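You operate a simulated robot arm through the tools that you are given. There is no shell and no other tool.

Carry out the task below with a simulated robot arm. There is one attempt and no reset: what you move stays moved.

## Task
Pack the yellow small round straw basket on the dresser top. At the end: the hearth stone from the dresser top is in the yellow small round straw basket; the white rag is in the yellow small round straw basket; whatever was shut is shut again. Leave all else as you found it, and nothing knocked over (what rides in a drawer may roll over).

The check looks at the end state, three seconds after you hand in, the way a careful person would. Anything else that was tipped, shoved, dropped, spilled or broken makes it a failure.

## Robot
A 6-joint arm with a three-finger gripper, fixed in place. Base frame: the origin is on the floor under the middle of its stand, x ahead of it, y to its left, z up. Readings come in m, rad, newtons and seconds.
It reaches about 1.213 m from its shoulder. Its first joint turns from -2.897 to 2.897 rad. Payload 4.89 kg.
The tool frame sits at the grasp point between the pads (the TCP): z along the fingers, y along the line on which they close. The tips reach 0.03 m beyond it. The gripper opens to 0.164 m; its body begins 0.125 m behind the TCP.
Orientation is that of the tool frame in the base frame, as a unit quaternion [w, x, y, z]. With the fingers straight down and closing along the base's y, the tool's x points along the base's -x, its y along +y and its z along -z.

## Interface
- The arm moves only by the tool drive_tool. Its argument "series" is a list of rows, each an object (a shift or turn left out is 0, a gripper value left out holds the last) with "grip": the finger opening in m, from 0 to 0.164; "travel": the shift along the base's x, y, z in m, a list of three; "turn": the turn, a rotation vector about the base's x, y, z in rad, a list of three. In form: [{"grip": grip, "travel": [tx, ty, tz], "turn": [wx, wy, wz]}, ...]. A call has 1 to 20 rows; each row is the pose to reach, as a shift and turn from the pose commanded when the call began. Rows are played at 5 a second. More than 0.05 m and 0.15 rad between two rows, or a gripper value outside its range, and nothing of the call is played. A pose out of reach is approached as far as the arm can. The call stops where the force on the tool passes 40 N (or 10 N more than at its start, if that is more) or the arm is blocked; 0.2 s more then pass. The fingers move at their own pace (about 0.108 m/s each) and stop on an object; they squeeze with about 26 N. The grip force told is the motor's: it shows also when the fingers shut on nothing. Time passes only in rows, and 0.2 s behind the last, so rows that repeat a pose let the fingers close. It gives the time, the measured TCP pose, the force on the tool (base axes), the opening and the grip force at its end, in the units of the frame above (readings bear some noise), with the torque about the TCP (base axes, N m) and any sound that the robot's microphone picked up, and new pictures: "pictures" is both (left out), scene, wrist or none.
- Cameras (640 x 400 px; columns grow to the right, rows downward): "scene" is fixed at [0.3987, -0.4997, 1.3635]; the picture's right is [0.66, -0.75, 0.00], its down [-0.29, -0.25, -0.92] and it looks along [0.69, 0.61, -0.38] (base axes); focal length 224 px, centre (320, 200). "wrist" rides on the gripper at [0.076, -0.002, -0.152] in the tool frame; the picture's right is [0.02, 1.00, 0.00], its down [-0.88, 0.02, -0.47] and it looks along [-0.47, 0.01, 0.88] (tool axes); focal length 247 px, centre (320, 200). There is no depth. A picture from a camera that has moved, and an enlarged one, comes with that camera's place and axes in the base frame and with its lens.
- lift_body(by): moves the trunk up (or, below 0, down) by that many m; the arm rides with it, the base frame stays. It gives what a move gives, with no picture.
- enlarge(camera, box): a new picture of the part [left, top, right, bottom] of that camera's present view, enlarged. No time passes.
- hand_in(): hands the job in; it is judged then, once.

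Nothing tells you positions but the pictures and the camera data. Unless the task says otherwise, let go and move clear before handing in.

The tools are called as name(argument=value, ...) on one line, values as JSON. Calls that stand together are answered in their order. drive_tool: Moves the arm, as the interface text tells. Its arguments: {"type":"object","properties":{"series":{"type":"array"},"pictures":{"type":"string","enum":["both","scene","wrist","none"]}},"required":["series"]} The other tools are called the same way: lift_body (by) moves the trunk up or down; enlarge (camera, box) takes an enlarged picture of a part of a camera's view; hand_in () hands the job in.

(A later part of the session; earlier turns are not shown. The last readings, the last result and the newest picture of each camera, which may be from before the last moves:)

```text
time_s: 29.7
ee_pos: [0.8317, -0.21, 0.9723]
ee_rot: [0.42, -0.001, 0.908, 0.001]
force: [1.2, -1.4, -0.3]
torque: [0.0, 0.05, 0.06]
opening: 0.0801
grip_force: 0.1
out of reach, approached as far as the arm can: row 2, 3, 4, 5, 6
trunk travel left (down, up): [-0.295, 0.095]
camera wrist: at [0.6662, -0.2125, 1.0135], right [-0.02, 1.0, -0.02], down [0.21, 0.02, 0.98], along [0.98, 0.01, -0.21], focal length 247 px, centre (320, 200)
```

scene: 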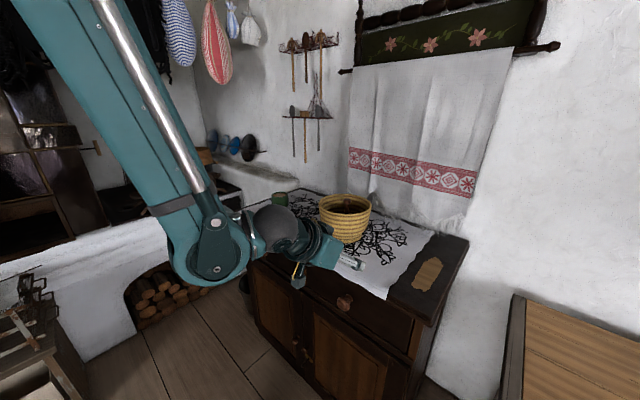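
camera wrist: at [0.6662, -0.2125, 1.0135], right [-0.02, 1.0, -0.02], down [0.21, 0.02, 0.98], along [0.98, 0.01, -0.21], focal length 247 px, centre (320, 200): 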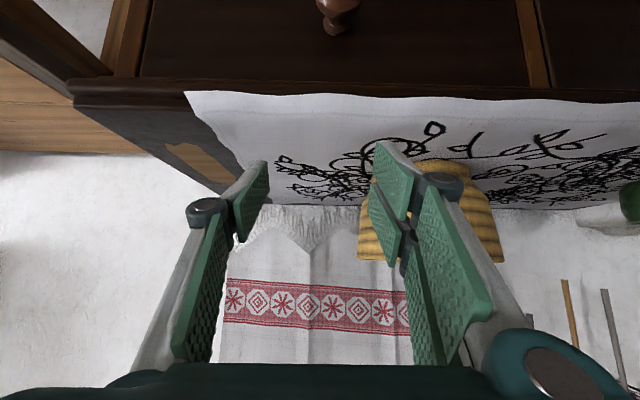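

I understand the limit now: the forearm can't get steeper than about 80°, so a low trunk and a steeper hand pitch suit the drawer best. I retreat up and back with a 50° pitch, then lower the trunk fully in front of the drawer.

drive_tool(series=[{"travel": [-0.02, 0, 0.03], "turn": [0, 0.03, 0]}, {"travel": [-0.04, 0.002, 0.06], "turn": [0, 0.06, 0]}, {"travel": [-0.065, 0.004, 0.09], "turn": [0, 0.09, 0]}, {"travel": [-0.09, 0.006, 0.115], "turn": [0, 0.12, 0]}, {"travel": [-0.115, 0.008, 0.13], "turn": [0, 0.15, 0]}, {"travel": [-0.135, 0.01, 0.13], "turn": [0, 0.175, 0]}, {"travel": [-0.135, 0.01, 0.13], "turn": [0, 0.175, 0]}], pictures="scene")

```text
time_s: 31.3
ee_pos: [0.6956, -0.2027, 1.1025]
ee_rot: [0.341, -0.001, 0.94, 0.001]
force: [-0.3, 0.1, -0.1]
torque: [-0.01, -0.03, 0.03]
opening: 0.0803
grip_force: 0.0
trunk travel left (down, up): [-0.295, 0.095]
```

scene: 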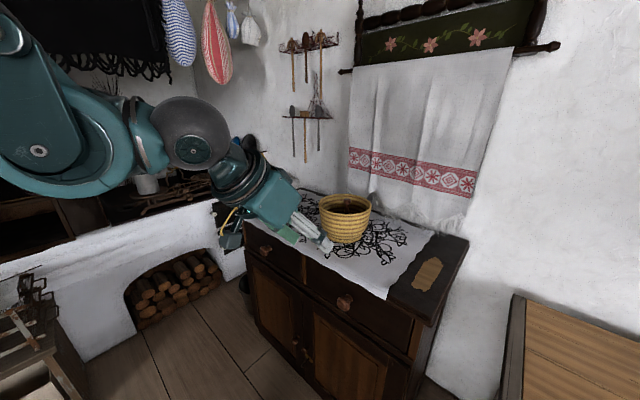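

That reached the pose exactly, so the model holds. Now I lower the trunk fully; the fingers come down in front of the drawers at x≈0.70, well clear of the dresser.

lift_body(by=-0.295)

drive_tool(series=[{"travel": [0, 0, 0]}])

enlarge(camera="wrist", box=[200, 0, 520, 200])

enlarge(camera="scene", box=[230, 210, 430, 350])

```text
time_s: 34.3
ee_pos: [0.6975, -0.2029, 0.8079]
ee_rot: [0.341, -0.001, 0.94, -0.001]
force: [0.7, 0.0, 0.5]
torque: [0.0, 0.03, -0.01]
opening: 0.0799
grip_force: 0.0
trunk travel left (down, up): [0.0, 0.39]
```

```text
time_s: 34.7
ee_pos: [0.6974, -0.2023, 0.8074]
ee_rot: [0.341, -0.001, 0.94, 0.0]
force: [-0.6, 0.7, -0.1]
torque: [-0.02, 0.0, 0.02]
opening: 0.0798
grip_force: 0.1
trunk travel left (down, up): [0.0, 0.39]
camera wrist: at [0.5406, -0.2044, 0.8768], right [-0.02, 1.0, -0.02], down [0.37, 0.02, 0.93], along [0.93, 0.01, -0.37], focal length 247 px, centre (320, 200)
```

scene: 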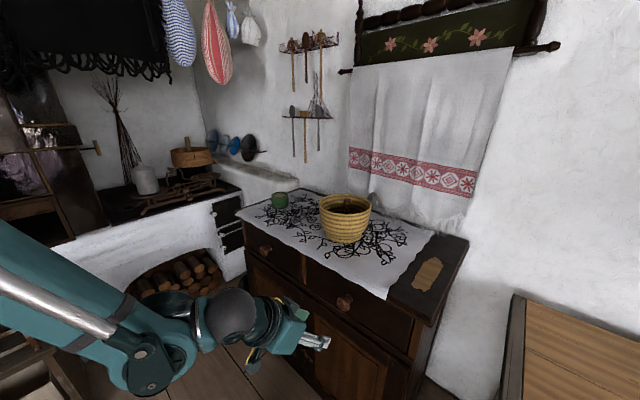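
wrist: 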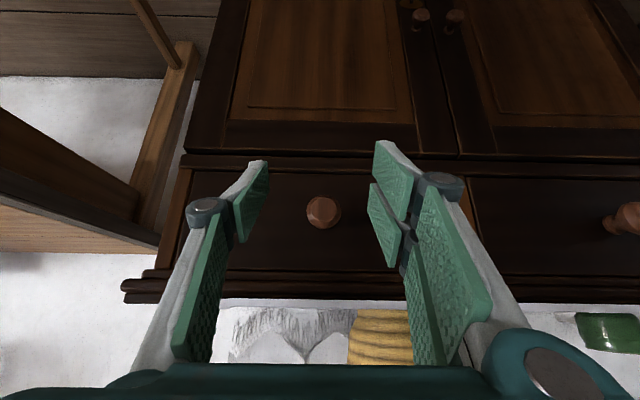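

```text
2.00 times, centred on (360, 100) of wrist
camera zoom: at [0.5406, -0.2044, 0.8768], right [-0.02, 1.0, -0.02], down [0.37, 0.02, 0.93], along [0.93, 0.01, -0.37], focal length 494 px, centre (240, 400)
```

zoom: 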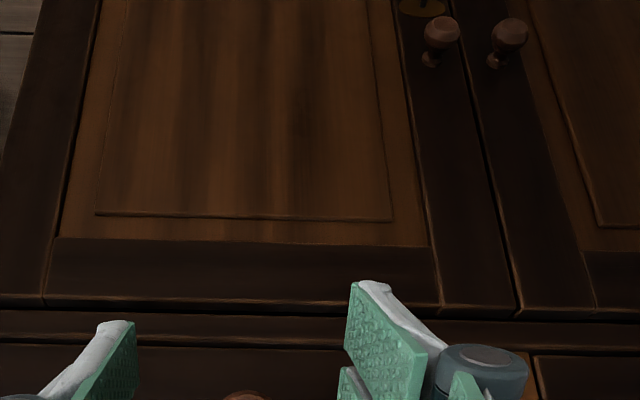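

```text
2.86 times, centred on (330, 280) of scene
camera zoom: at [0.3987, -0.4997, 1.3635], right [0.66, -0.75, 0.0], down [-0.29, -0.25, -0.92], along [0.69, 0.61, -0.38], focal length 640 px, centre (291, -29)
```

zoom: 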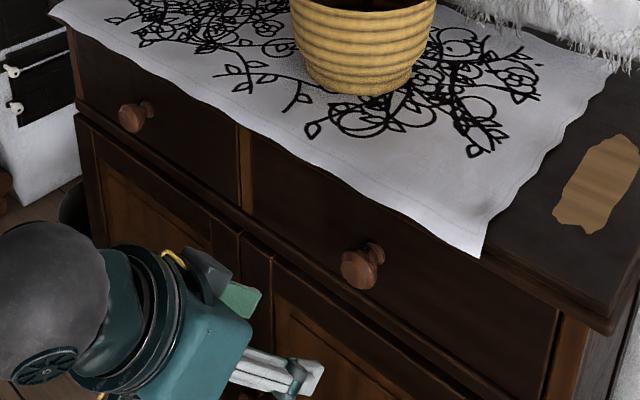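

The right knob's head is now well located at (0.865, -0.195, 0.764), with the drawer front near x 0.905. I advance with the fingers open around the knob.

drive_tool(series=[{"grip": 0.08, "travel": [0.035, 0.003, -0.01]}, {"travel": [0.07, 0.007, -0.02]}, {"travel": [0.105, 0.007, -0.028]}, {"travel": [0.13, 0.007, -0.031]}, {"travel": [0.148, 0.007, -0.032]}, {"travel": [0.148, 0.007, -0.032]}])

enlarge(camera="wrist", box=[200, 100, 460, 300])

enlarge(camera="scene", box=[260, 230, 420, 350])

```text
time_s: 36.1
ee_pos: [0.8453, -0.1965, 0.7767]
ee_rot: [0.341, -0.002, 0.94, 0.0]
force: [0.4, -0.3, 1.1]
torque: [0.02, 0.04, 0.01]
opening: 0.0801
grip_force: 0.0
trunk travel left (down, up): [0.0, 0.39]
camera wrist: at [0.689, -0.1978, 0.8446], right [-0.02, 1.0, -0.02], down [0.37, 0.02, 0.93], along [0.93, 0.01, -0.37], focal length 247 px, centre (320, 200)
```

scene: 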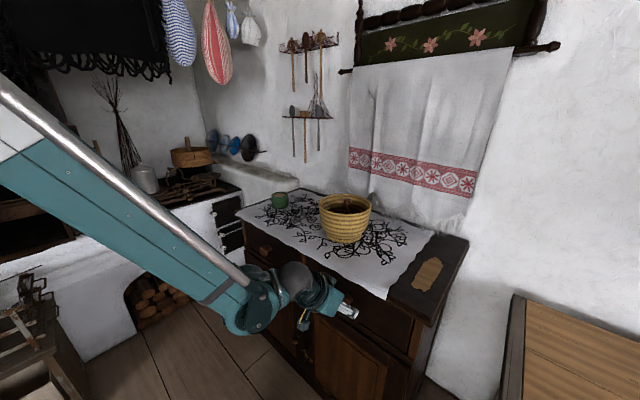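
wrist: 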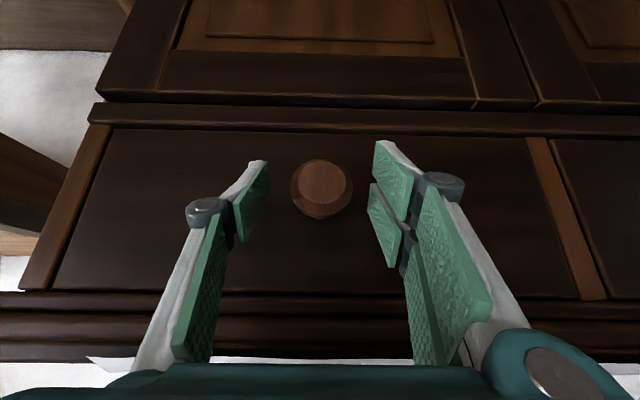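

```text
2.00 times, centred on (330, 200) of wrist
camera zoom: at [0.689, -0.1978, 0.8446], right [-0.02, 1.0, -0.02], down [0.37, 0.02, 0.93], along [0.93, 0.01, -0.37], focal length 494 px, centre (300, 200)
```

zoom: 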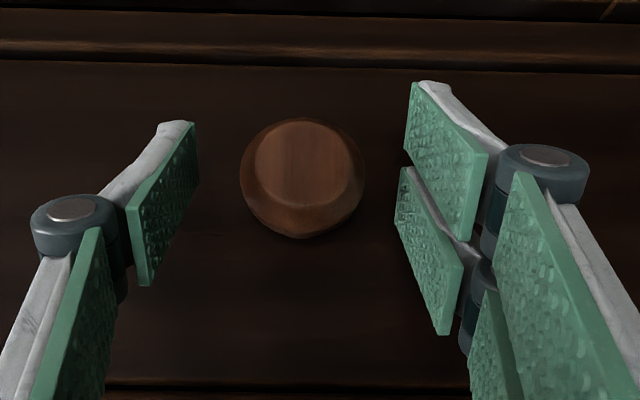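

```text
3.33 times, centred on (340, 290) of scene
camera zoom: at [0.3987, -0.4997, 1.3635], right [0.66, -0.75, 0.0], down [-0.29, -0.25, -0.92], along [0.69, 0.61, -0.38], focal length 746 px, centre (253, -100)
```

zoom: 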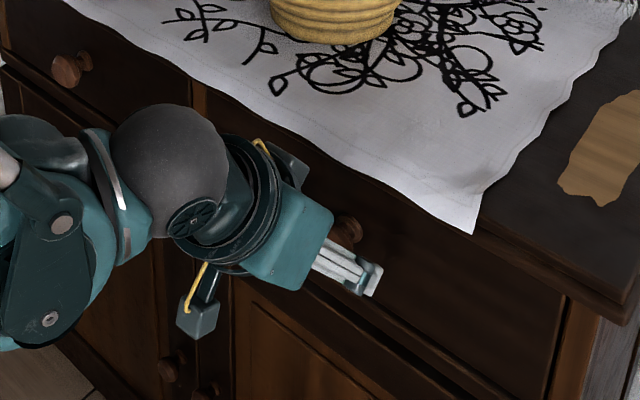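

The knob head sits between the pads, slightly toward the tips. I nudge in and down a few millimetres, then close on it.

drive_tool(series=[{"travel": [0.004, 0.0015, -0.006]}, {"travel": [0.004, 0.0015, -0.006]}, {"grip": 0.05, "travel": [0.004, 0.0015, -0.006]}, {"grip": 0.0, "travel": [0.004, 0.0015, -0.006]}, {"travel": [0.004, 0.0015, -0.006]}, {"travel": [0.004, 0.0015, -0.006]}], pictures="wrist")

enlarge(camera="wrist", box=[200, 100, 460, 300])

```text
time_s: 37.5
ee_pos: [0.8494, -0.1945, 0.7703]
ee_rot: [0.341, -0.002, 0.94, 0.0]
force: [-0.3, -4.2, -1.3]
torque: [0.03, -0.02, -0.33]
opening: 0.0459
grip_force: 44.7
trunk travel left (down, up): [0.0, 0.39]
camera wrist: at [0.6932, -0.1966, 0.839], right [-0.02, 1.0, -0.02], down [0.37, 0.02, 0.93], along [0.93, 0.01, -0.37], focal length 247 px, centre (320, 200)
```

wrist: 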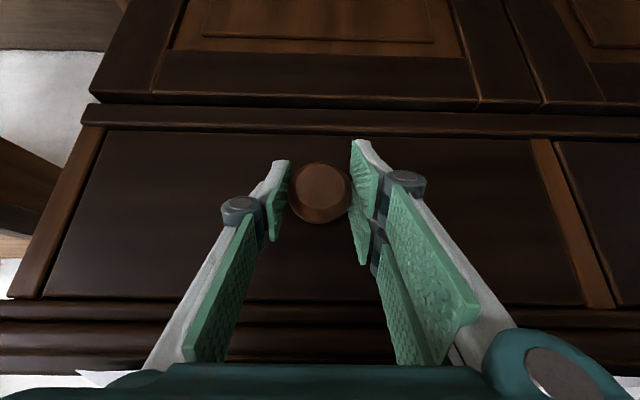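

```text
2.00 times, centred on (330, 200) of wrist
camera zoom: at [0.6932, -0.1966, 0.839], right [-0.02, 1.0, -0.02], down [0.37, 0.02, 0.93], along [0.93, 0.01, -0.37], focal length 494 px, centre (300, 200)
```

zoom: 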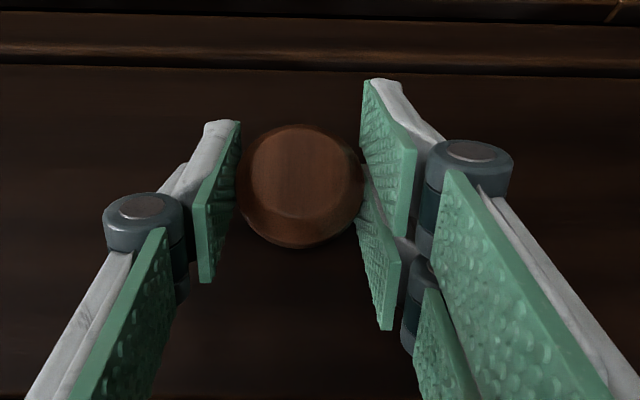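

The knob is firmly held. I pull straight back slowly, 10 cm first, watching the force.

drive_tool(series=[{"travel": [-0.01, 0, 0]}, {"travel": [-0.025, 0, 0]}, {"travel": [-0.04, 0, 0]}, {"travel": [-0.06, 0, 0]}, {"travel": [-0.08, 0, 0]}, {"travel": [-0.1, 0, 0]}, {"travel": [-0.1, 0, 0]}])

```text
time_s: 39.1
ee_pos: [0.7486, -0.1939, 0.7707]
ee_rot: [0.341, -0.001, 0.94, 0.0]
force: [0.4, -14.2, -2.0]
torque: [0.11, 0.3, -0.45]
opening: 0.0459
grip_force: 45.2
trunk travel left (down, up): [0.0, 0.39]
camera wrist: at [0.5923, -0.1966, 0.839], right [-0.02, 1.0, -0.02], down [0.37, 0.02, 0.93], along [0.93, 0.01, -0.37], focal length 247 px, centre (320, 200)
```

scene: 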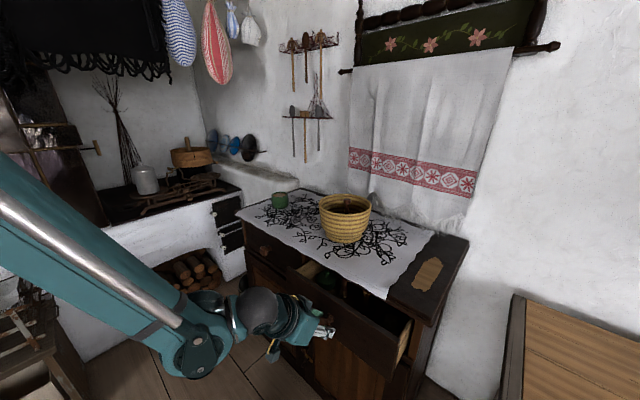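
wrist: 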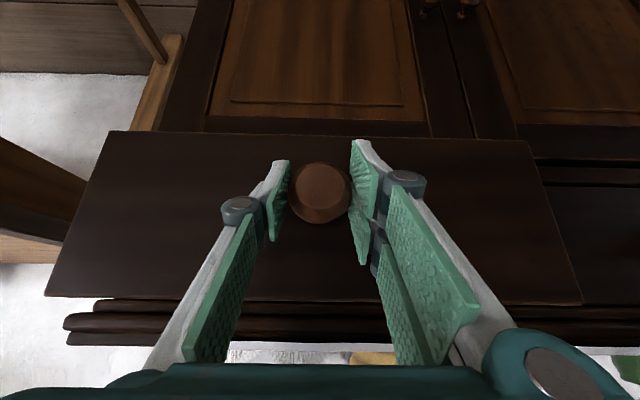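

The drawer is sliding open. I'll zoom into the opening to see what's inside before pulling further.

enlarge(camera="scene", box=[270, 230, 430, 350])

```text
3.33 times, centred on (350, 290) of scene
camera zoom: at [0.3987, -0.4997, 1.3635], right [0.66, -0.75, 0.0], down [-0.29, -0.25, -0.92], along [0.69, 0.61, -0.38], focal length 746 px, centre (220, -100)
```

zoom: 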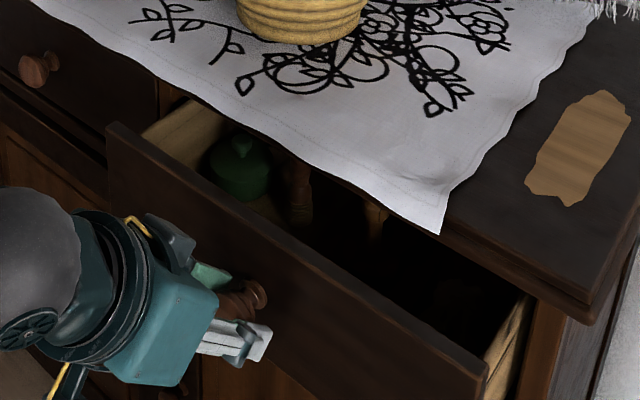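

I see a green lidded pot and brown wooden items, no rag yet. I pull further, easing sideways slightly to relieve the lateral force.

drive_tool(series=[{"travel": [-0.01, -0.002, 0]}, {"travel": [-0.03, -0.003, 0]}, {"travel": [-0.05, -0.003, 0]}, {"travel": [-0.07, -0.003, 0]}, {"travel": [-0.09, -0.003, 0]}, {"travel": [-0.105, -0.003, 0]}, {"travel": [-0.105, -0.003, 0]}])

enlarge(camera="scene", box=[250, 240, 430, 370])

```text
time_s: 40.3
ee_pos: [0.6642, -0.1951, 0.7706]
ee_rot: [0.34, -0.001, 0.94, 0.001]
force: [1.7, 15.2, -0.8]
torque: [-0.26, 0.54, -0.91]
opening: 0.0459
grip_force: 44.0
trunk travel left (down, up): [0.0, 0.39]
stopped in row 5: the force on the tool passed its limit at 43 N (the readings are from after the stop); the commanded pose is now the measured one
camera wrist: at [0.5074, -0.1973, 0.8392], right [-0.02, 1.0, -0.01], down [0.37, 0.02, 0.93], along [0.93, 0.02, -0.37], focal length 247 px, centre (320, 200)
```

scene: 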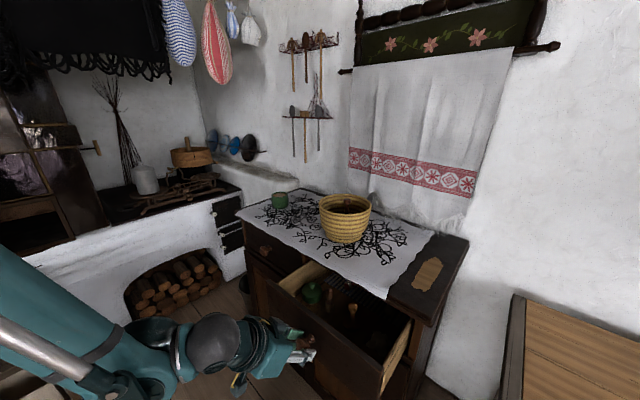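
wrist: 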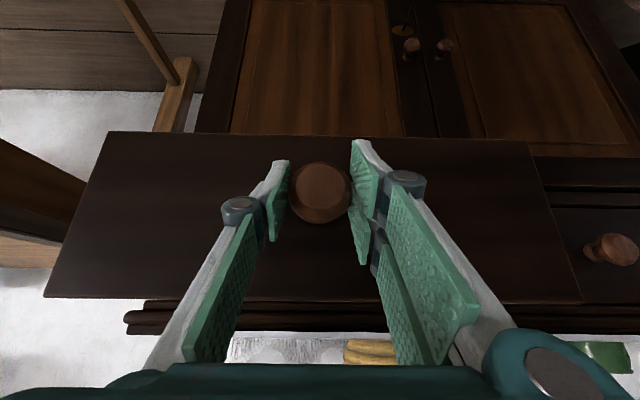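

```text
3.08 times, centred on (340, 305) of scene
camera zoom: at [0.3987, -0.4997, 1.3635], right [0.66, -0.75, 0.0], down [-0.29, -0.25, -0.92], along [0.69, 0.61, -0.38], focal length 689 px, centre (258, -123)
```

zoom: 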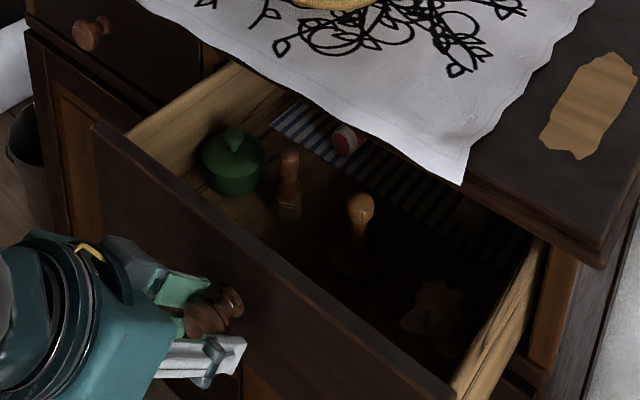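

The drawer reached its stop. Inside are a green pot, two handled items, a striped cloth with a red-capped thing, and something crumpled and pale at the right front, perhaps the rag. I zoom in.

enlarge(camera="scene", box=[340, 290, 410, 350])

enlarge(camera="scene", box=[290, 255, 380, 320])

```text
6.67 times, centred on (375, 320) of scene
camera zoom: at [0.3987, -0.4997, 1.3635], right [0.66, -0.75, 0.0], down [-0.29, -0.25, -0.92], along [0.69, 0.61, -0.38], focal length 1492 px, centre (-47, -600)
```

zoom: 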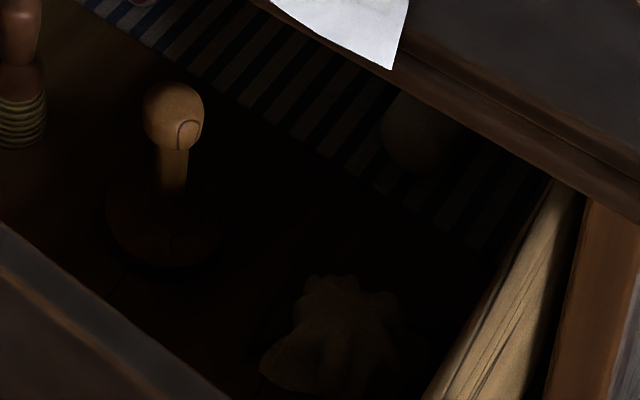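

```text
6.15 times, centred on (335, 288) of scene
camera zoom: at [0.3987, -0.4997, 1.3635], right [0.66, -0.75, 0.0], down [-0.29, -0.25, -0.92], along [0.69, 0.61, -0.38], focal length 1377 px, centre (228, -338)
```

zoom: 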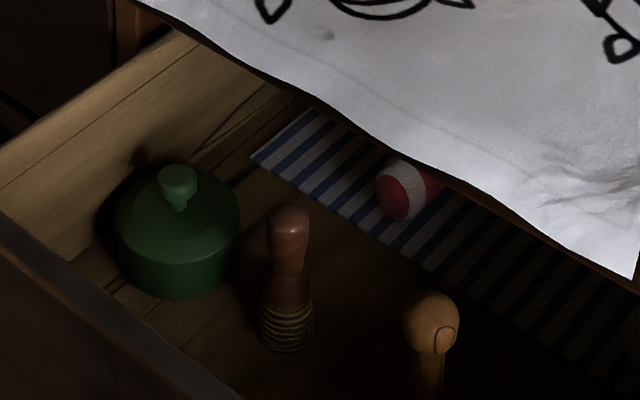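

The lighting is too dark to tell. I release the knob, back off along the tool axis, and rise to look straight down into the drawer with the wrist camera.

drive_tool(series=[{"grip": 0.08, "travel": [0, 0, 0]}, {"travel": [0, 0, 0]}, {"travel": [-0.015, 0, 0.01]}, {"travel": [-0.04, 0, 0.035]}, {"travel": [-0.055, 0, 0.075]}, {"travel": [-0.055, 0, 0.12]}, {"travel": [-0.05, 0, 0.165], "turn": [0, 0.1, 0]}, {"travel": [-0.04, 0, 0.2], "turn": [0, 0.22, 0]}, {"travel": [-0.03, 0, 0.23], "turn": [0, 0.34, 0]}, {"travel": [-0.015, 0, 0.255], "turn": [0, 0.46, 0]}, {"travel": [0, 0, 0.28], "turn": [0, 0.58, 0]}, {"travel": [0.01, 0, 0.3], "turn": [0, 0.698, 0]}, {"travel": [0.01, 0, 0.3], "turn": [0, 0.698, 0]}])

enlarge(camera="wrist", box=[120, 60, 520, 310])

```text
time_s: 43.1
ee_pos: [0.6731, -0.1948, 1.0715]
ee_rot: [-0.002, 0.0, 1.0, 0.002]
force: [-0.5, 0.3, 0.9]
torque: [0.03, -0.08, -0.01]
opening: 0.0798
grip_force: 0.0
trunk travel left (down, up): [0.0, 0.39]
camera wrist: at [0.5971, -0.1976, 1.225], right [-0.02, 1.0, 0.0], down [0.88, 0.02, 0.47], along [0.47, 0.01, -0.88], focal length 247 px, centre (320, 200)
```

scene: 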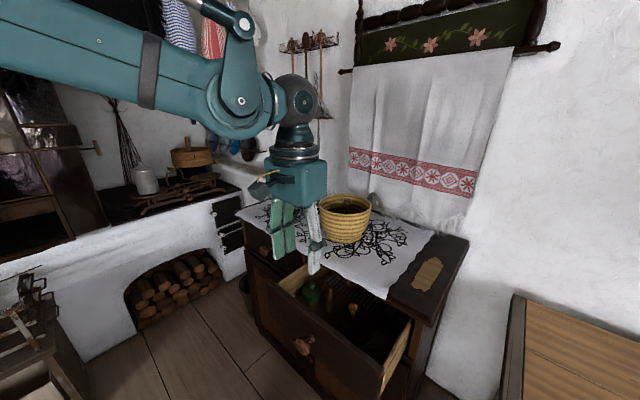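
wrist: 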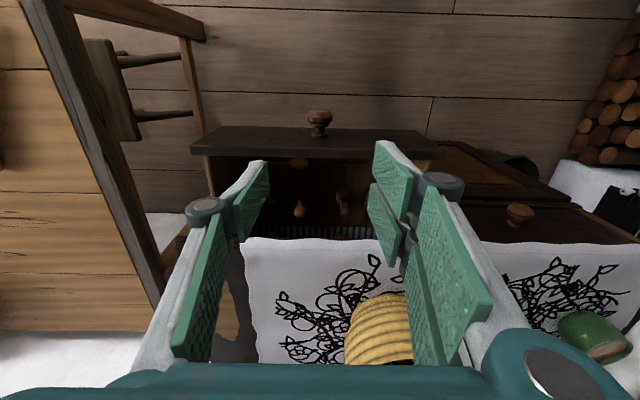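

```text
1.60 times, centred on (320, 185) of wrist
camera zoom: at [0.5971, -0.1976, 1.225], right [-0.02, 1.0, 0.0], down [0.88, 0.02, 0.47], along [0.47, 0.01, -0.88], focal length 395 px, centre (320, 224)
```

zoom: 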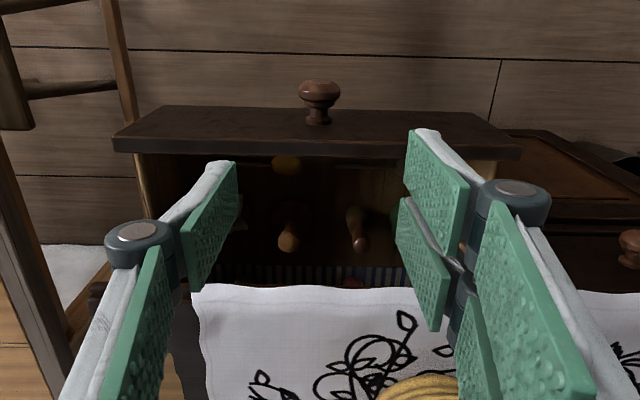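

A pale thing is partly hidden behind the left finger, and a yellow round thing is just behind the drawer front. I shift sideways to the right for a clear view.

drive_tool(series=[{"travel": [0.01, -0.04, 0]}, {"travel": [0.02, -0.08, 0]}, {"travel": [0.03, -0.115, 0]}, {"travel": [0.03, -0.115, 0]}], pictures="wrist")

enlarge(camera="wrist", box=[220, 110, 460, 260])

```text
time_s: 44.1
ee_pos: [0.7036, -0.3073, 1.0717]
ee_rot: [0.0, -0.001, 1.0, 0.001]
force: [-0.9, 0.5, 0.1]
torque: [-0.07, -0.03, 0.01]
opening: 0.0799
grip_force: 0.0
trunk travel left (down, up): [0.0, 0.39]
camera wrist: at [0.6267, -0.3107, 1.2246], right [-0.02, 1.0, 0.0], down [0.88, 0.02, 0.47], along [0.47, 0.01, -0.88], focal length 247 px, centre (320, 200)
```

wrist: 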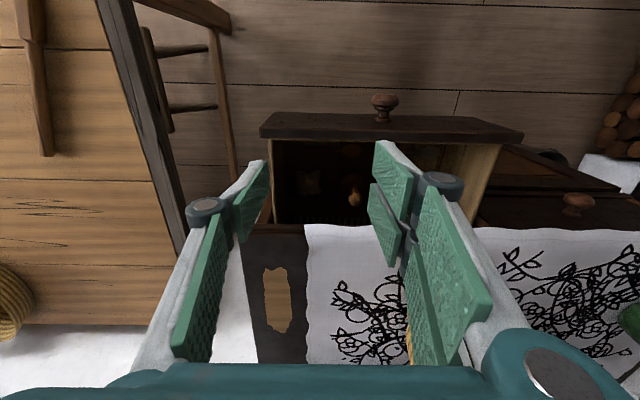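

```text
2.67 times, centred on (340, 185) of wrist
camera zoom: at [0.6267, -0.3107, 1.2246], right [-0.02, 1.0, 0.0], down [0.88, 0.02, 0.47], along [0.47, 0.01, -0.88], focal length 659 px, centre (267, 240)
```

zoom: 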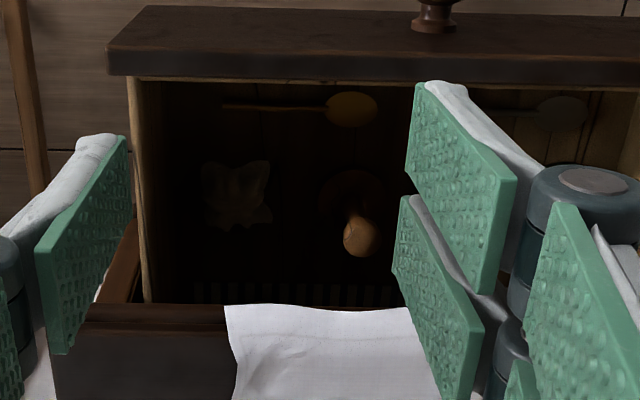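

enlarge(camera="wrist", box=[275, 150, 375, 220])

```text
5.71 times, centred on (325, 185) of wrist
camera zoom: at [0.6267, -0.3107, 1.2246], right [-0.02, 1.0, 0.0], down [0.88, 0.02, 0.47], along [0.47, 0.01, -0.88], focal length 1411 px, centre (291, 286)
```

zoom: 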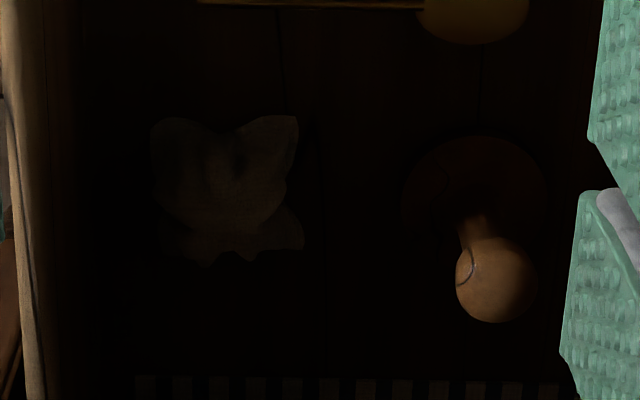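

I can make out a crumpled, pale cloth in the shadow at about (0.857, -0.33, 0.71), just under the dresser's top edge and near the drawer's right wall. I move the gripper above the gap, tilted 10° forward, to inspect it closer.

drive_tool(series=[{"grip": 0.072, "travel": [0.025, -0.004, -0.035], "turn": [0, -0.045, 0]}, {"travel": [0.05, -0.008, -0.07], "turn": [0, -0.09, 0]}, {"travel": [0.075, -0.012, -0.105], "turn": [0, -0.135, 0]}, {"travel": [0.097, -0.015, -0.14], "turn": [0, -0.175, 0]}, {"travel": [0.097, -0.015, -0.14], "turn": [0, -0.175, 0]}])

enlarge(camera="wrist", box=[220, 80, 440, 230])

enlarge(camera="scene", box=[300, 200, 440, 350])

```text
time_s: 45.3
ee_pos: [0.8007, -0.3249, 0.9311]
ee_rot: [0.086, -0.001, 0.996, 0.002]
force: [-0.1, 0.8, -0.4]
torque: [-0.04, -0.06, 0.07]
opening: 0.072
grip_force: 0.0
trunk travel left (down, up): [0.0, 0.39]
camera wrist: at [0.6993, -0.3275, 1.0693], right [-0.02, 1.0, 0.0], down [0.79, 0.02, 0.62], along [0.62, 0.01, -0.79], focal length 247 px, centre (320, 200)
```

scene: 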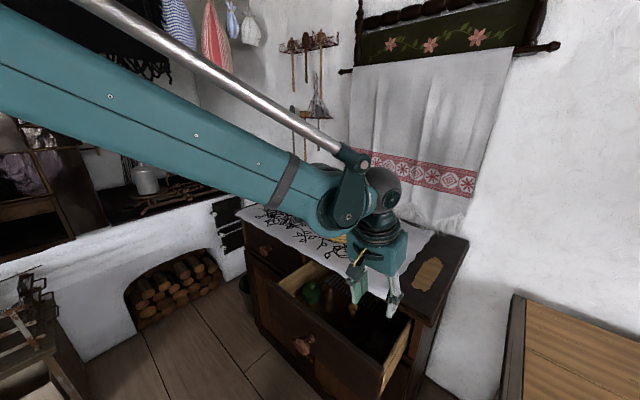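
wrist: 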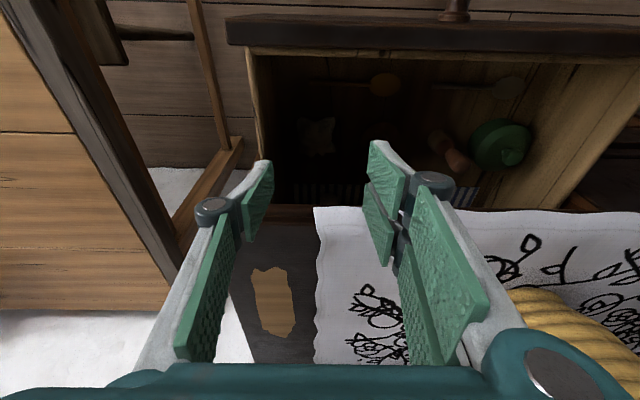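

```text
2.67 times, centred on (330, 155) of wrist
camera zoom: at [0.6993, -0.3275, 1.0693], right [-0.02, 1.0, 0.0], down [0.79, 0.02, 0.62], along [0.62, 0.01, -0.79], focal length 659 px, centre (293, 320)
```

zoom: 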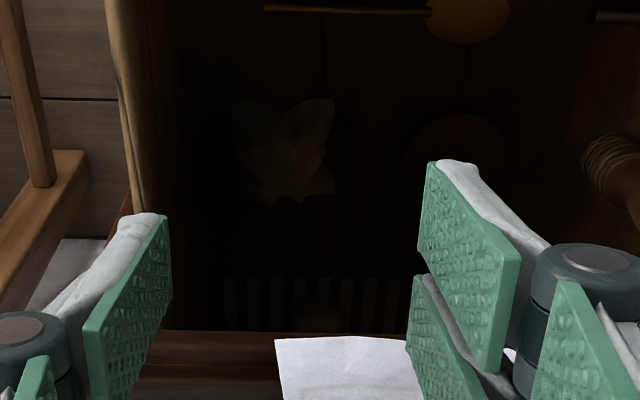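

```text
2.67 times, centred on (370, 275) of scene
camera zoom: at [0.3987, -0.4997, 1.3635], right [0.66, -0.75, 0.0], down [-0.29, -0.25, -0.92], along [0.69, 0.61, -0.38], focal length 597 px, centre (187, 0)
```

zoom: 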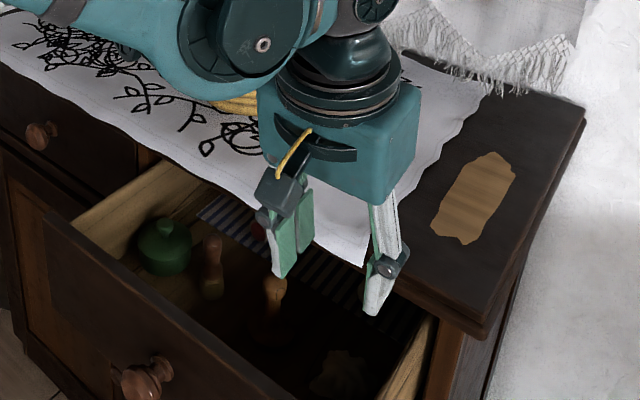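

The rag spans roughly x 0.83–0.89, y -0.36 to -0.30, under the top's edge. I slide down along the tilted tool axis, first only partway, keeping a few millimetres from the dresser edge and the drawer's right wall.

drive_tool(series=[{"grip": 0.07, "travel": [-0.001, 0.01, -0.013], "turn": [0, -0.0175, 0]}, {"travel": [0.006, 0.01, -0.05], "turn": [0, -0.0175, 0]}, {"travel": [0.013, 0.01, -0.085], "turn": [0, -0.0175, 0]}, {"travel": [0.02, 0.01, -0.12], "turn": [0, -0.0175, 0]}, {"travel": [0.026, 0.01, -0.15], "turn": [0, -0.0175, 0]}, {"travel": [0.026, 0.01, -0.15], "turn": [0, -0.0175, 0]}])

enlarge(camera="wrist", box=[220, 80, 440, 230])

enlarge(camera="scene", box=[320, 220, 440, 350])

```text
time_s: 46.7
ee_pos: [0.8269, -0.315, 0.7815]
ee_rot: [0.095, -0.002, 0.995, 0.002]
force: [-0.1, -0.5, -0.9]
torque: [-0.04, -0.07, 0.0]
opening: 0.0699
grip_force: 0.0
trunk travel left (down, up): [0.0, 0.39]
camera wrist: at [0.7227, -0.3175, 0.9176], right [-0.02, 1.0, 0.0], down [0.78, 0.02, 0.63], along [0.63, 0.01, -0.78], focal length 247 px, centre (320, 200)
```

scene: 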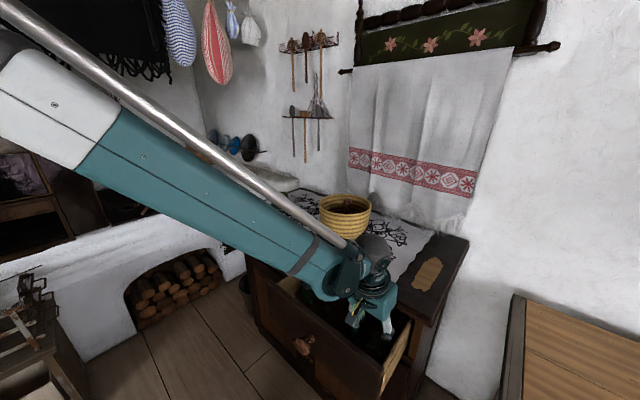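
wrist: 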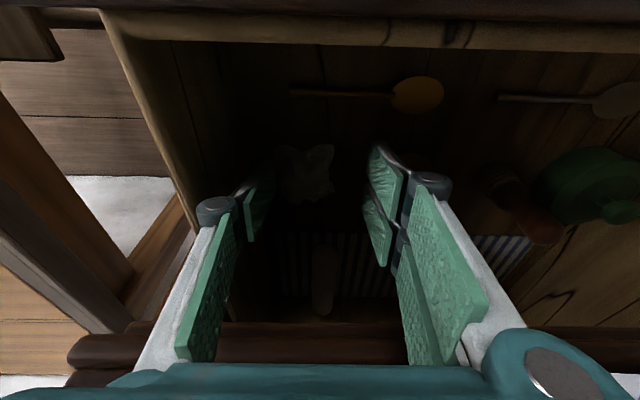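

```text
2.67 times, centred on (330, 155) of wrist
camera zoom: at [0.7227, -0.3175, 0.9176], right [-0.02, 1.0, 0.0], down [0.78, 0.02, 0.63], along [0.63, 0.01, -0.78], focal length 659 px, centre (293, 320)
```

zoom: 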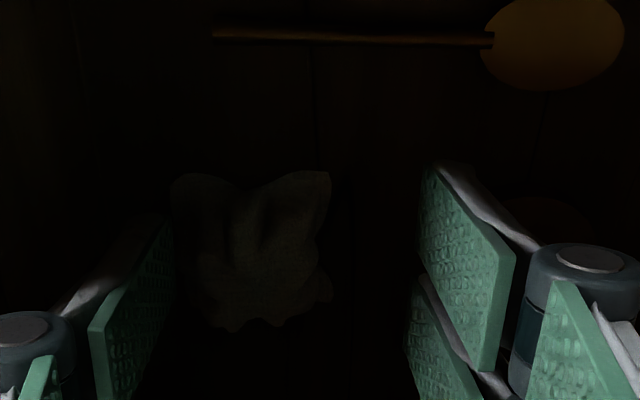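

```text
3.08 times, centred on (380, 285) of scene
camera zoom: at [0.3987, -0.4997, 1.3635], right [0.66, -0.75, 0.0], down [-0.29, -0.25, -0.92], along [0.69, 0.61, -0.38], focal length 689 px, centre (135, -62)
```

zoom: 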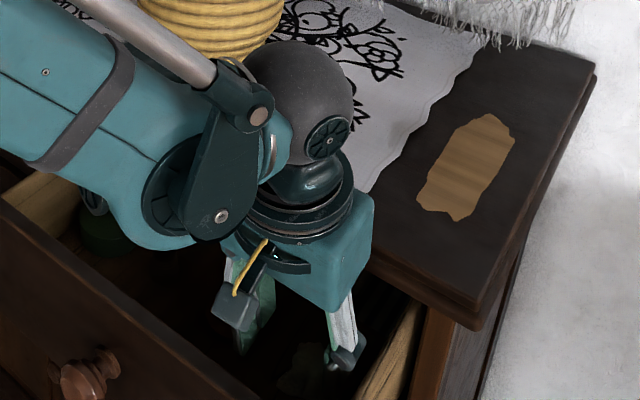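

No contact so far. I zoom in on the gripper body beside the dresser edge to verify the remaining clearance before going deeper.

enlarge(camera="scene", box=[345, 260, 415, 345])

enlarge(camera="wrist", box=[60, 200, 400, 400])

```text
4.71 times, centred on (380, 302) of scene
camera zoom: at [0.3987, -0.4997, 1.3635], right [0.66, -0.75, 0.0], down [-0.29, -0.25, -0.92], along [0.69, 0.61, -0.38], focal length 1053 px, centre (38, -282)
```

zoom: 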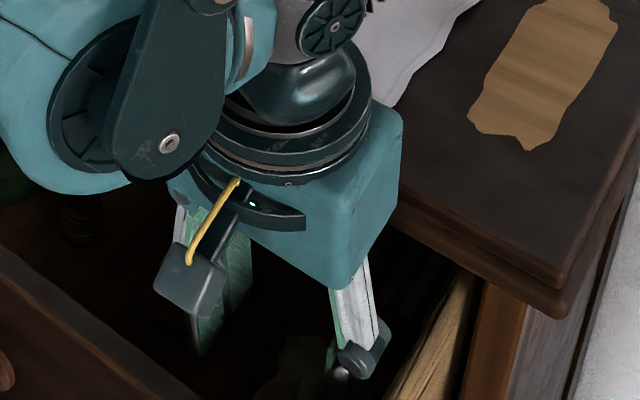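

```text
1.88 times, centred on (230, 300) of wrist
camera zoom: at [0.7227, -0.3175, 0.9176], right [-0.02, 1.0, 0.0], down [0.78, 0.02, 0.63], along [0.63, 0.01, -0.78], focal length 465 px, centre (489, 12)
```

zoom: 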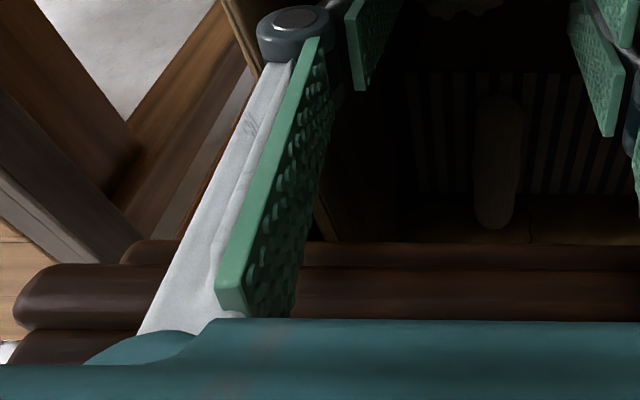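

The gripper body is slimmer than I feared and clears the edge. I go down the last 6 cm slowly, straddling the rag.

drive_tool(series=[{"grip": 0.074, "travel": [0.004, -0.004, -0.003]}, {"travel": [0.008, -0.004, -0.018]}, {"travel": [0.011, -0.004, -0.032]}, {"travel": [0.0135, -0.004, -0.044]}, {"travel": [0.0135, -0.004, -0.044]}])

enlarge(camera="wrist", box=[220, 100, 440, 250])

```text
time_s: 47.9
ee_pos: [0.8405, -0.3182, 0.7354]
ee_rot: [0.095, -0.001, 0.995, 0.002]
force: [-0.2, 0.9, 0.2]
torque: [0.0, -0.02, -0.02]
opening: 0.0738
grip_force: 0.0
trunk travel left (down, up): [0.0, 0.39]
camera wrist: at [0.7356, -0.3209, 0.8708], right [-0.02, 1.0, 0.0], down [0.78, 0.02, 0.63], along [0.63, 0.01, -0.78], focal length 247 px, centre (320, 200)
```

scene: 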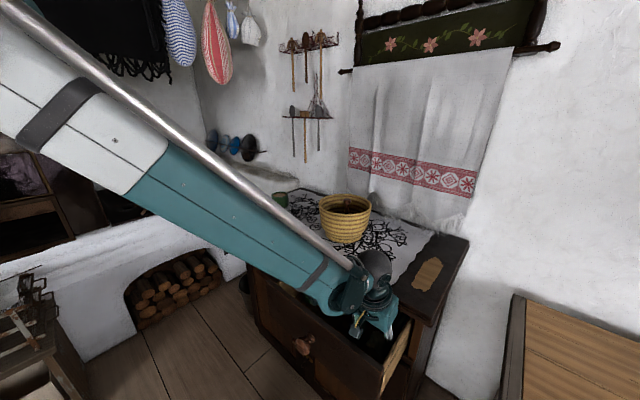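
wrist: 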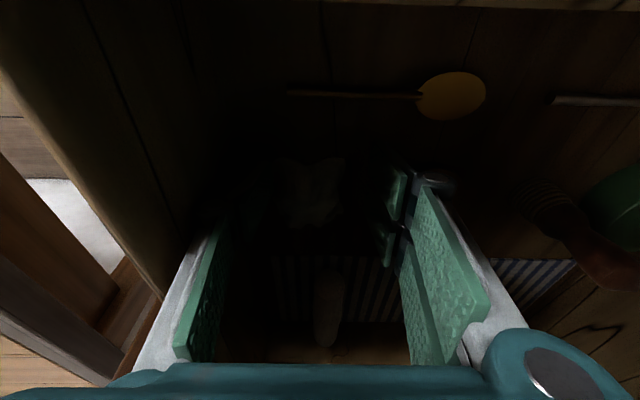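

```text
2.67 times, centred on (330, 175) of wrist
camera zoom: at [0.7356, -0.3209, 0.8708], right [-0.02, 1.0, 0.0], down [0.78, 0.02, 0.63], along [0.63, 0.01, -0.78], focal length 659 px, centre (293, 267)
```

zoom: 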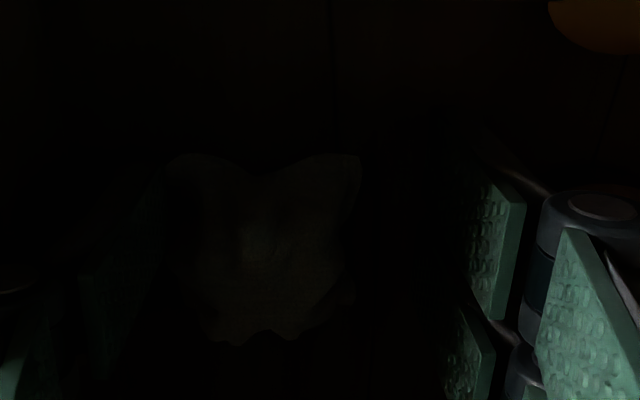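

The rag sits between thumb and fingers with no contact force. I go down another 1 cm, then close gently.

drive_tool(series=[{"travel": [0.001, 0, -0.005]}, {"travel": [0.002, 0, -0.01]}, {"travel": [0.002, 0, -0.01]}, {"grip": 0.055, "travel": [0.002, 0, -0.01]}, {"grip": 0.03, "travel": [0.002, 0, -0.01]}, {"grip": 0.0, "travel": [0.002, 0, -0.01]}, {"travel": [0.002, 0, -0.01]}, {"travel": [0.002, 0, -0.01]}])

enlarge(camera="wrist", box=[220, 100, 440, 250])

```text
time_s: 48.6
ee_pos: [0.8409, -0.3094, 0.7341]
ee_rot: [0.096, -0.003, 0.995, 0.005]
force: [-2.0, 46.5, 87.9]
torque: [3.78, 2.03, -1.01]
opening: 0.051
grip_force: 32.8
trunk travel left (down, up): [0.0, 0.39]
stopped in row 3: the force on the tool passed its limit at 49 N (the readings are from after the stop); the commanded pose is now the measured one
camera wrist: at [0.7367, -0.3139, 0.8689], right [-0.03, 1.0, 0.01], down [0.77, 0.02, 0.63], along [0.63, 0.02, -0.77], focal length 247 px, centre (320, 200)
```

scene: 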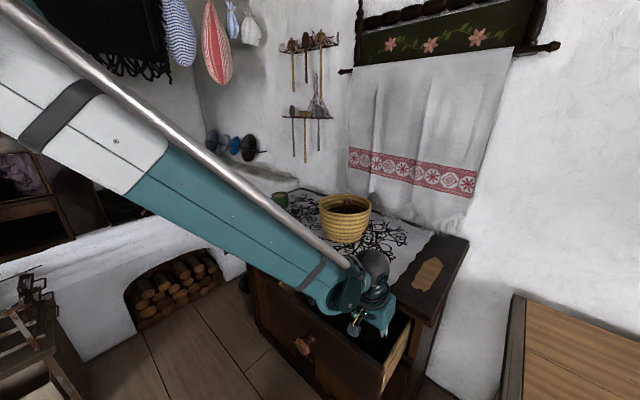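
wrist: 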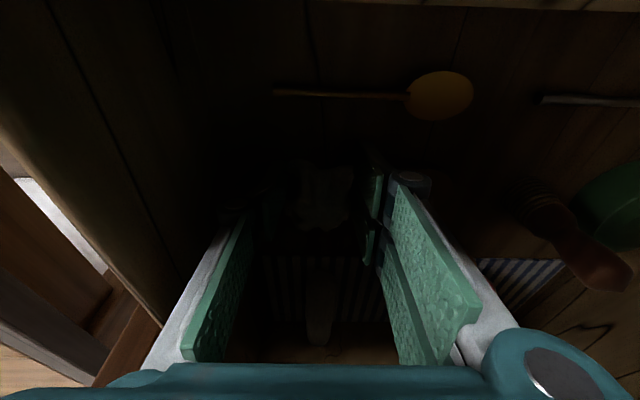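

```text
2.67 times, centred on (330, 175) of wrist
camera zoom: at [0.7367, -0.3139, 0.8689], right [-0.03, 1.0, 0.01], down [0.77, 0.02, 0.63], along [0.63, 0.02, -0.77], focal length 659 px, centre (293, 267)
```

zoom: 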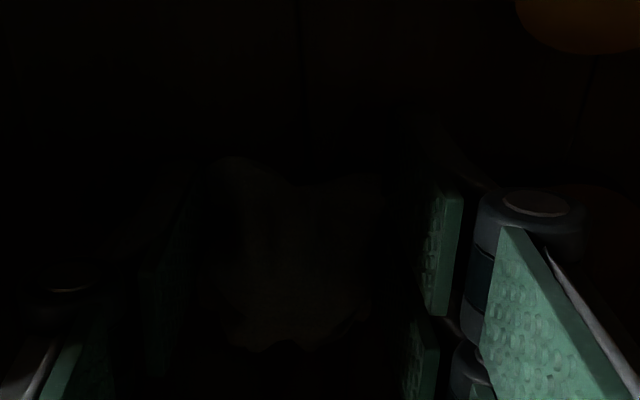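

The tips met the drawer floor (it is at about z 0.70) and the hand was nudged sideways by the wall. I immediately ease up 8 mm to unload.

drive_tool(series=[{"grip": 0.074, "travel": [0, 0, 0.004]}, {"travel": [0, 0, 0.008]}, {"travel": [0, 0, 0.008]}, {"travel": [0, 0, 0.008]}])

enlarge(camera="wrist", box=[220, 100, 440, 250])

enlarge(camera="scene", box=[320, 240, 430, 350])

```text
time_s: 49.6
ee_pos: [0.8423, -0.3168, 0.7352]
ee_rot: [0.095, -0.001, 0.996, 0.002]
force: [-0.3, -0.3, 0.6]
torque: [0.04, 0.02, -0.02]
opening: 0.0742
grip_force: 0.1
trunk travel left (down, up): [0.0, 0.39]
camera wrist: at [0.7384, -0.3194, 0.8707], right [-0.02, 1.0, 0.0], down [0.78, 0.02, 0.63], along [0.63, 0.02, -0.78], focal length 247 px, centre (320, 200)
```

scene: 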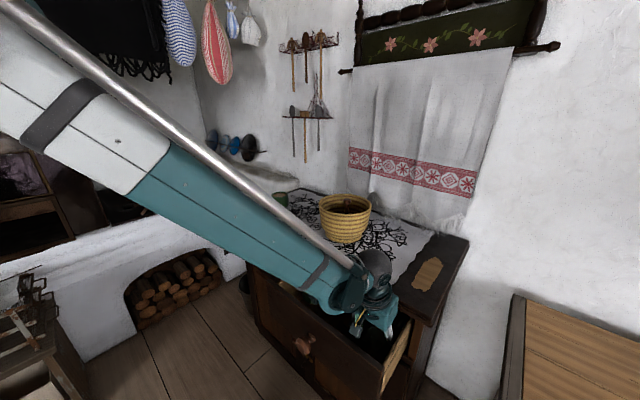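
wrist: 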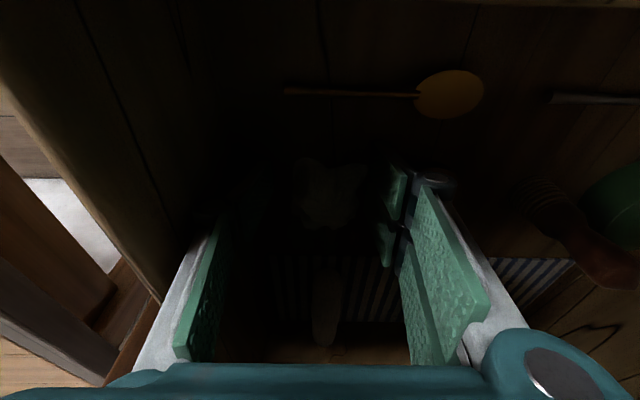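

```text
2.67 times, centred on (330, 175) of wrist
camera zoom: at [0.7384, -0.3194, 0.8707], right [-0.02, 1.0, 0.0], down [0.78, 0.02, 0.63], along [0.63, 0.02, -0.78], focal length 659 px, centre (293, 267)
```

zoom: 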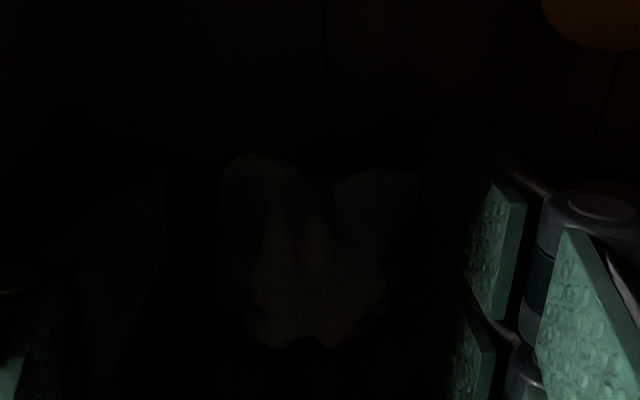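

```text
3.64 times, centred on (375, 295) of scene
camera zoom: at [0.3987, -0.4997, 1.3635], right [0.66, -0.75, 0.0], down [-0.29, -0.25, -0.92], along [0.69, 0.61, -0.38], focal length 814 px, centre (120, -146)
```

zoom: 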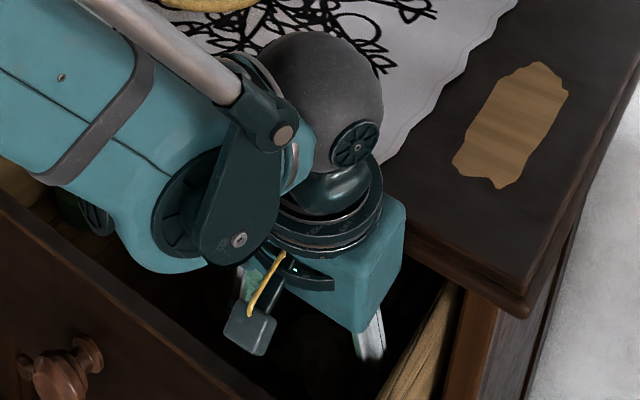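

Unloaded again; the rag was pushed about 2 cm toward the middle and is now centred at y≈-0.307, which helps. I raise 4 mm, centre over it, and close slowly.

drive_tool(series=[{"grip": 0.074, "travel": [0, 0.003, 0.004]}, {"travel": [0.002, 0.006, 0.005]}, {"grip": 0.064, "travel": [0.002, 0.006, 0.005]}, {"grip": 0.054, "travel": [0.002, 0.006, 0.005]}, {"grip": 0.04, "travel": [0.002, 0.006, 0.005]}, {"grip": 0.025, "travel": [0.002, 0.006, 0.005]}, {"grip": 0.01, "travel": [0.002, 0.006, 0.005]}, {"grip": 0.0, "travel": [0.002, 0.006, 0.005]}, {"travel": [0.002, 0.006, 0.005]}])

enlarge(camera="wrist", box=[220, 100, 440, 250])

```text
time_s: 51.6
ee_pos: [0.8452, -0.3117, 0.7405]
ee_rot: [0.095, -0.001, 0.996, 0.003]
force: [0.9, -0.4, 1.4]
torque: [0.01, -0.04, -0.06]
opening: 0.0502
grip_force: 26.3
trunk travel left (down, up): [0.0, 0.39]
camera wrist: at [0.7406, -0.3134, 0.8759], right [-0.02, 1.0, 0.0], down [0.78, 0.02, 0.63], along [0.63, 0.02, -0.78], focal length 247 px, centre (320, 200)
```

scene: 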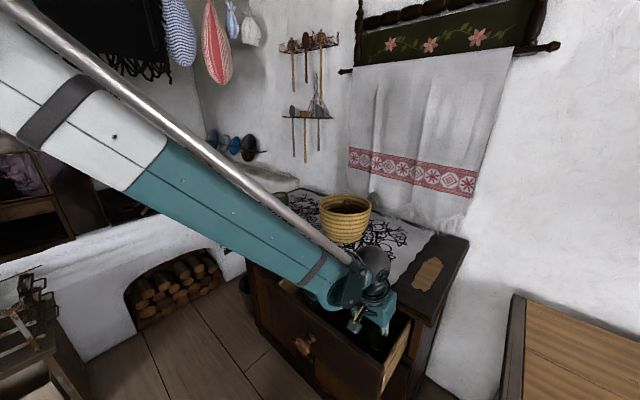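
wrist: 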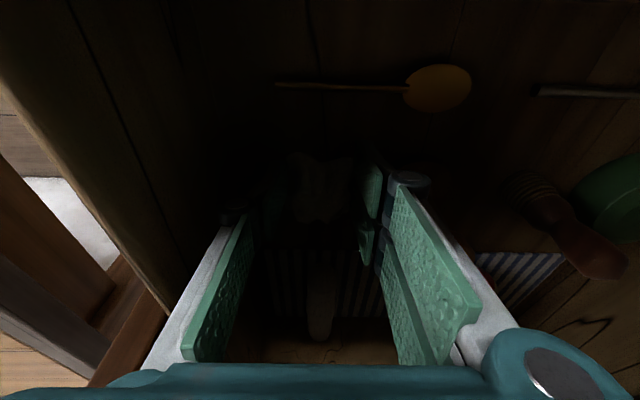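

```text
2.67 times, centred on (330, 175) of wrist
camera zoom: at [0.7406, -0.3134, 0.8759], right [-0.02, 1.0, 0.0], down [0.78, 0.02, 0.63], along [0.63, 0.02, -0.78], focal length 659 px, centre (293, 267)
```

zoom: 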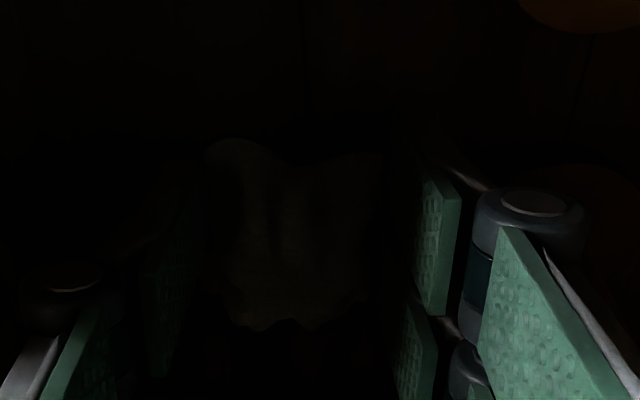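

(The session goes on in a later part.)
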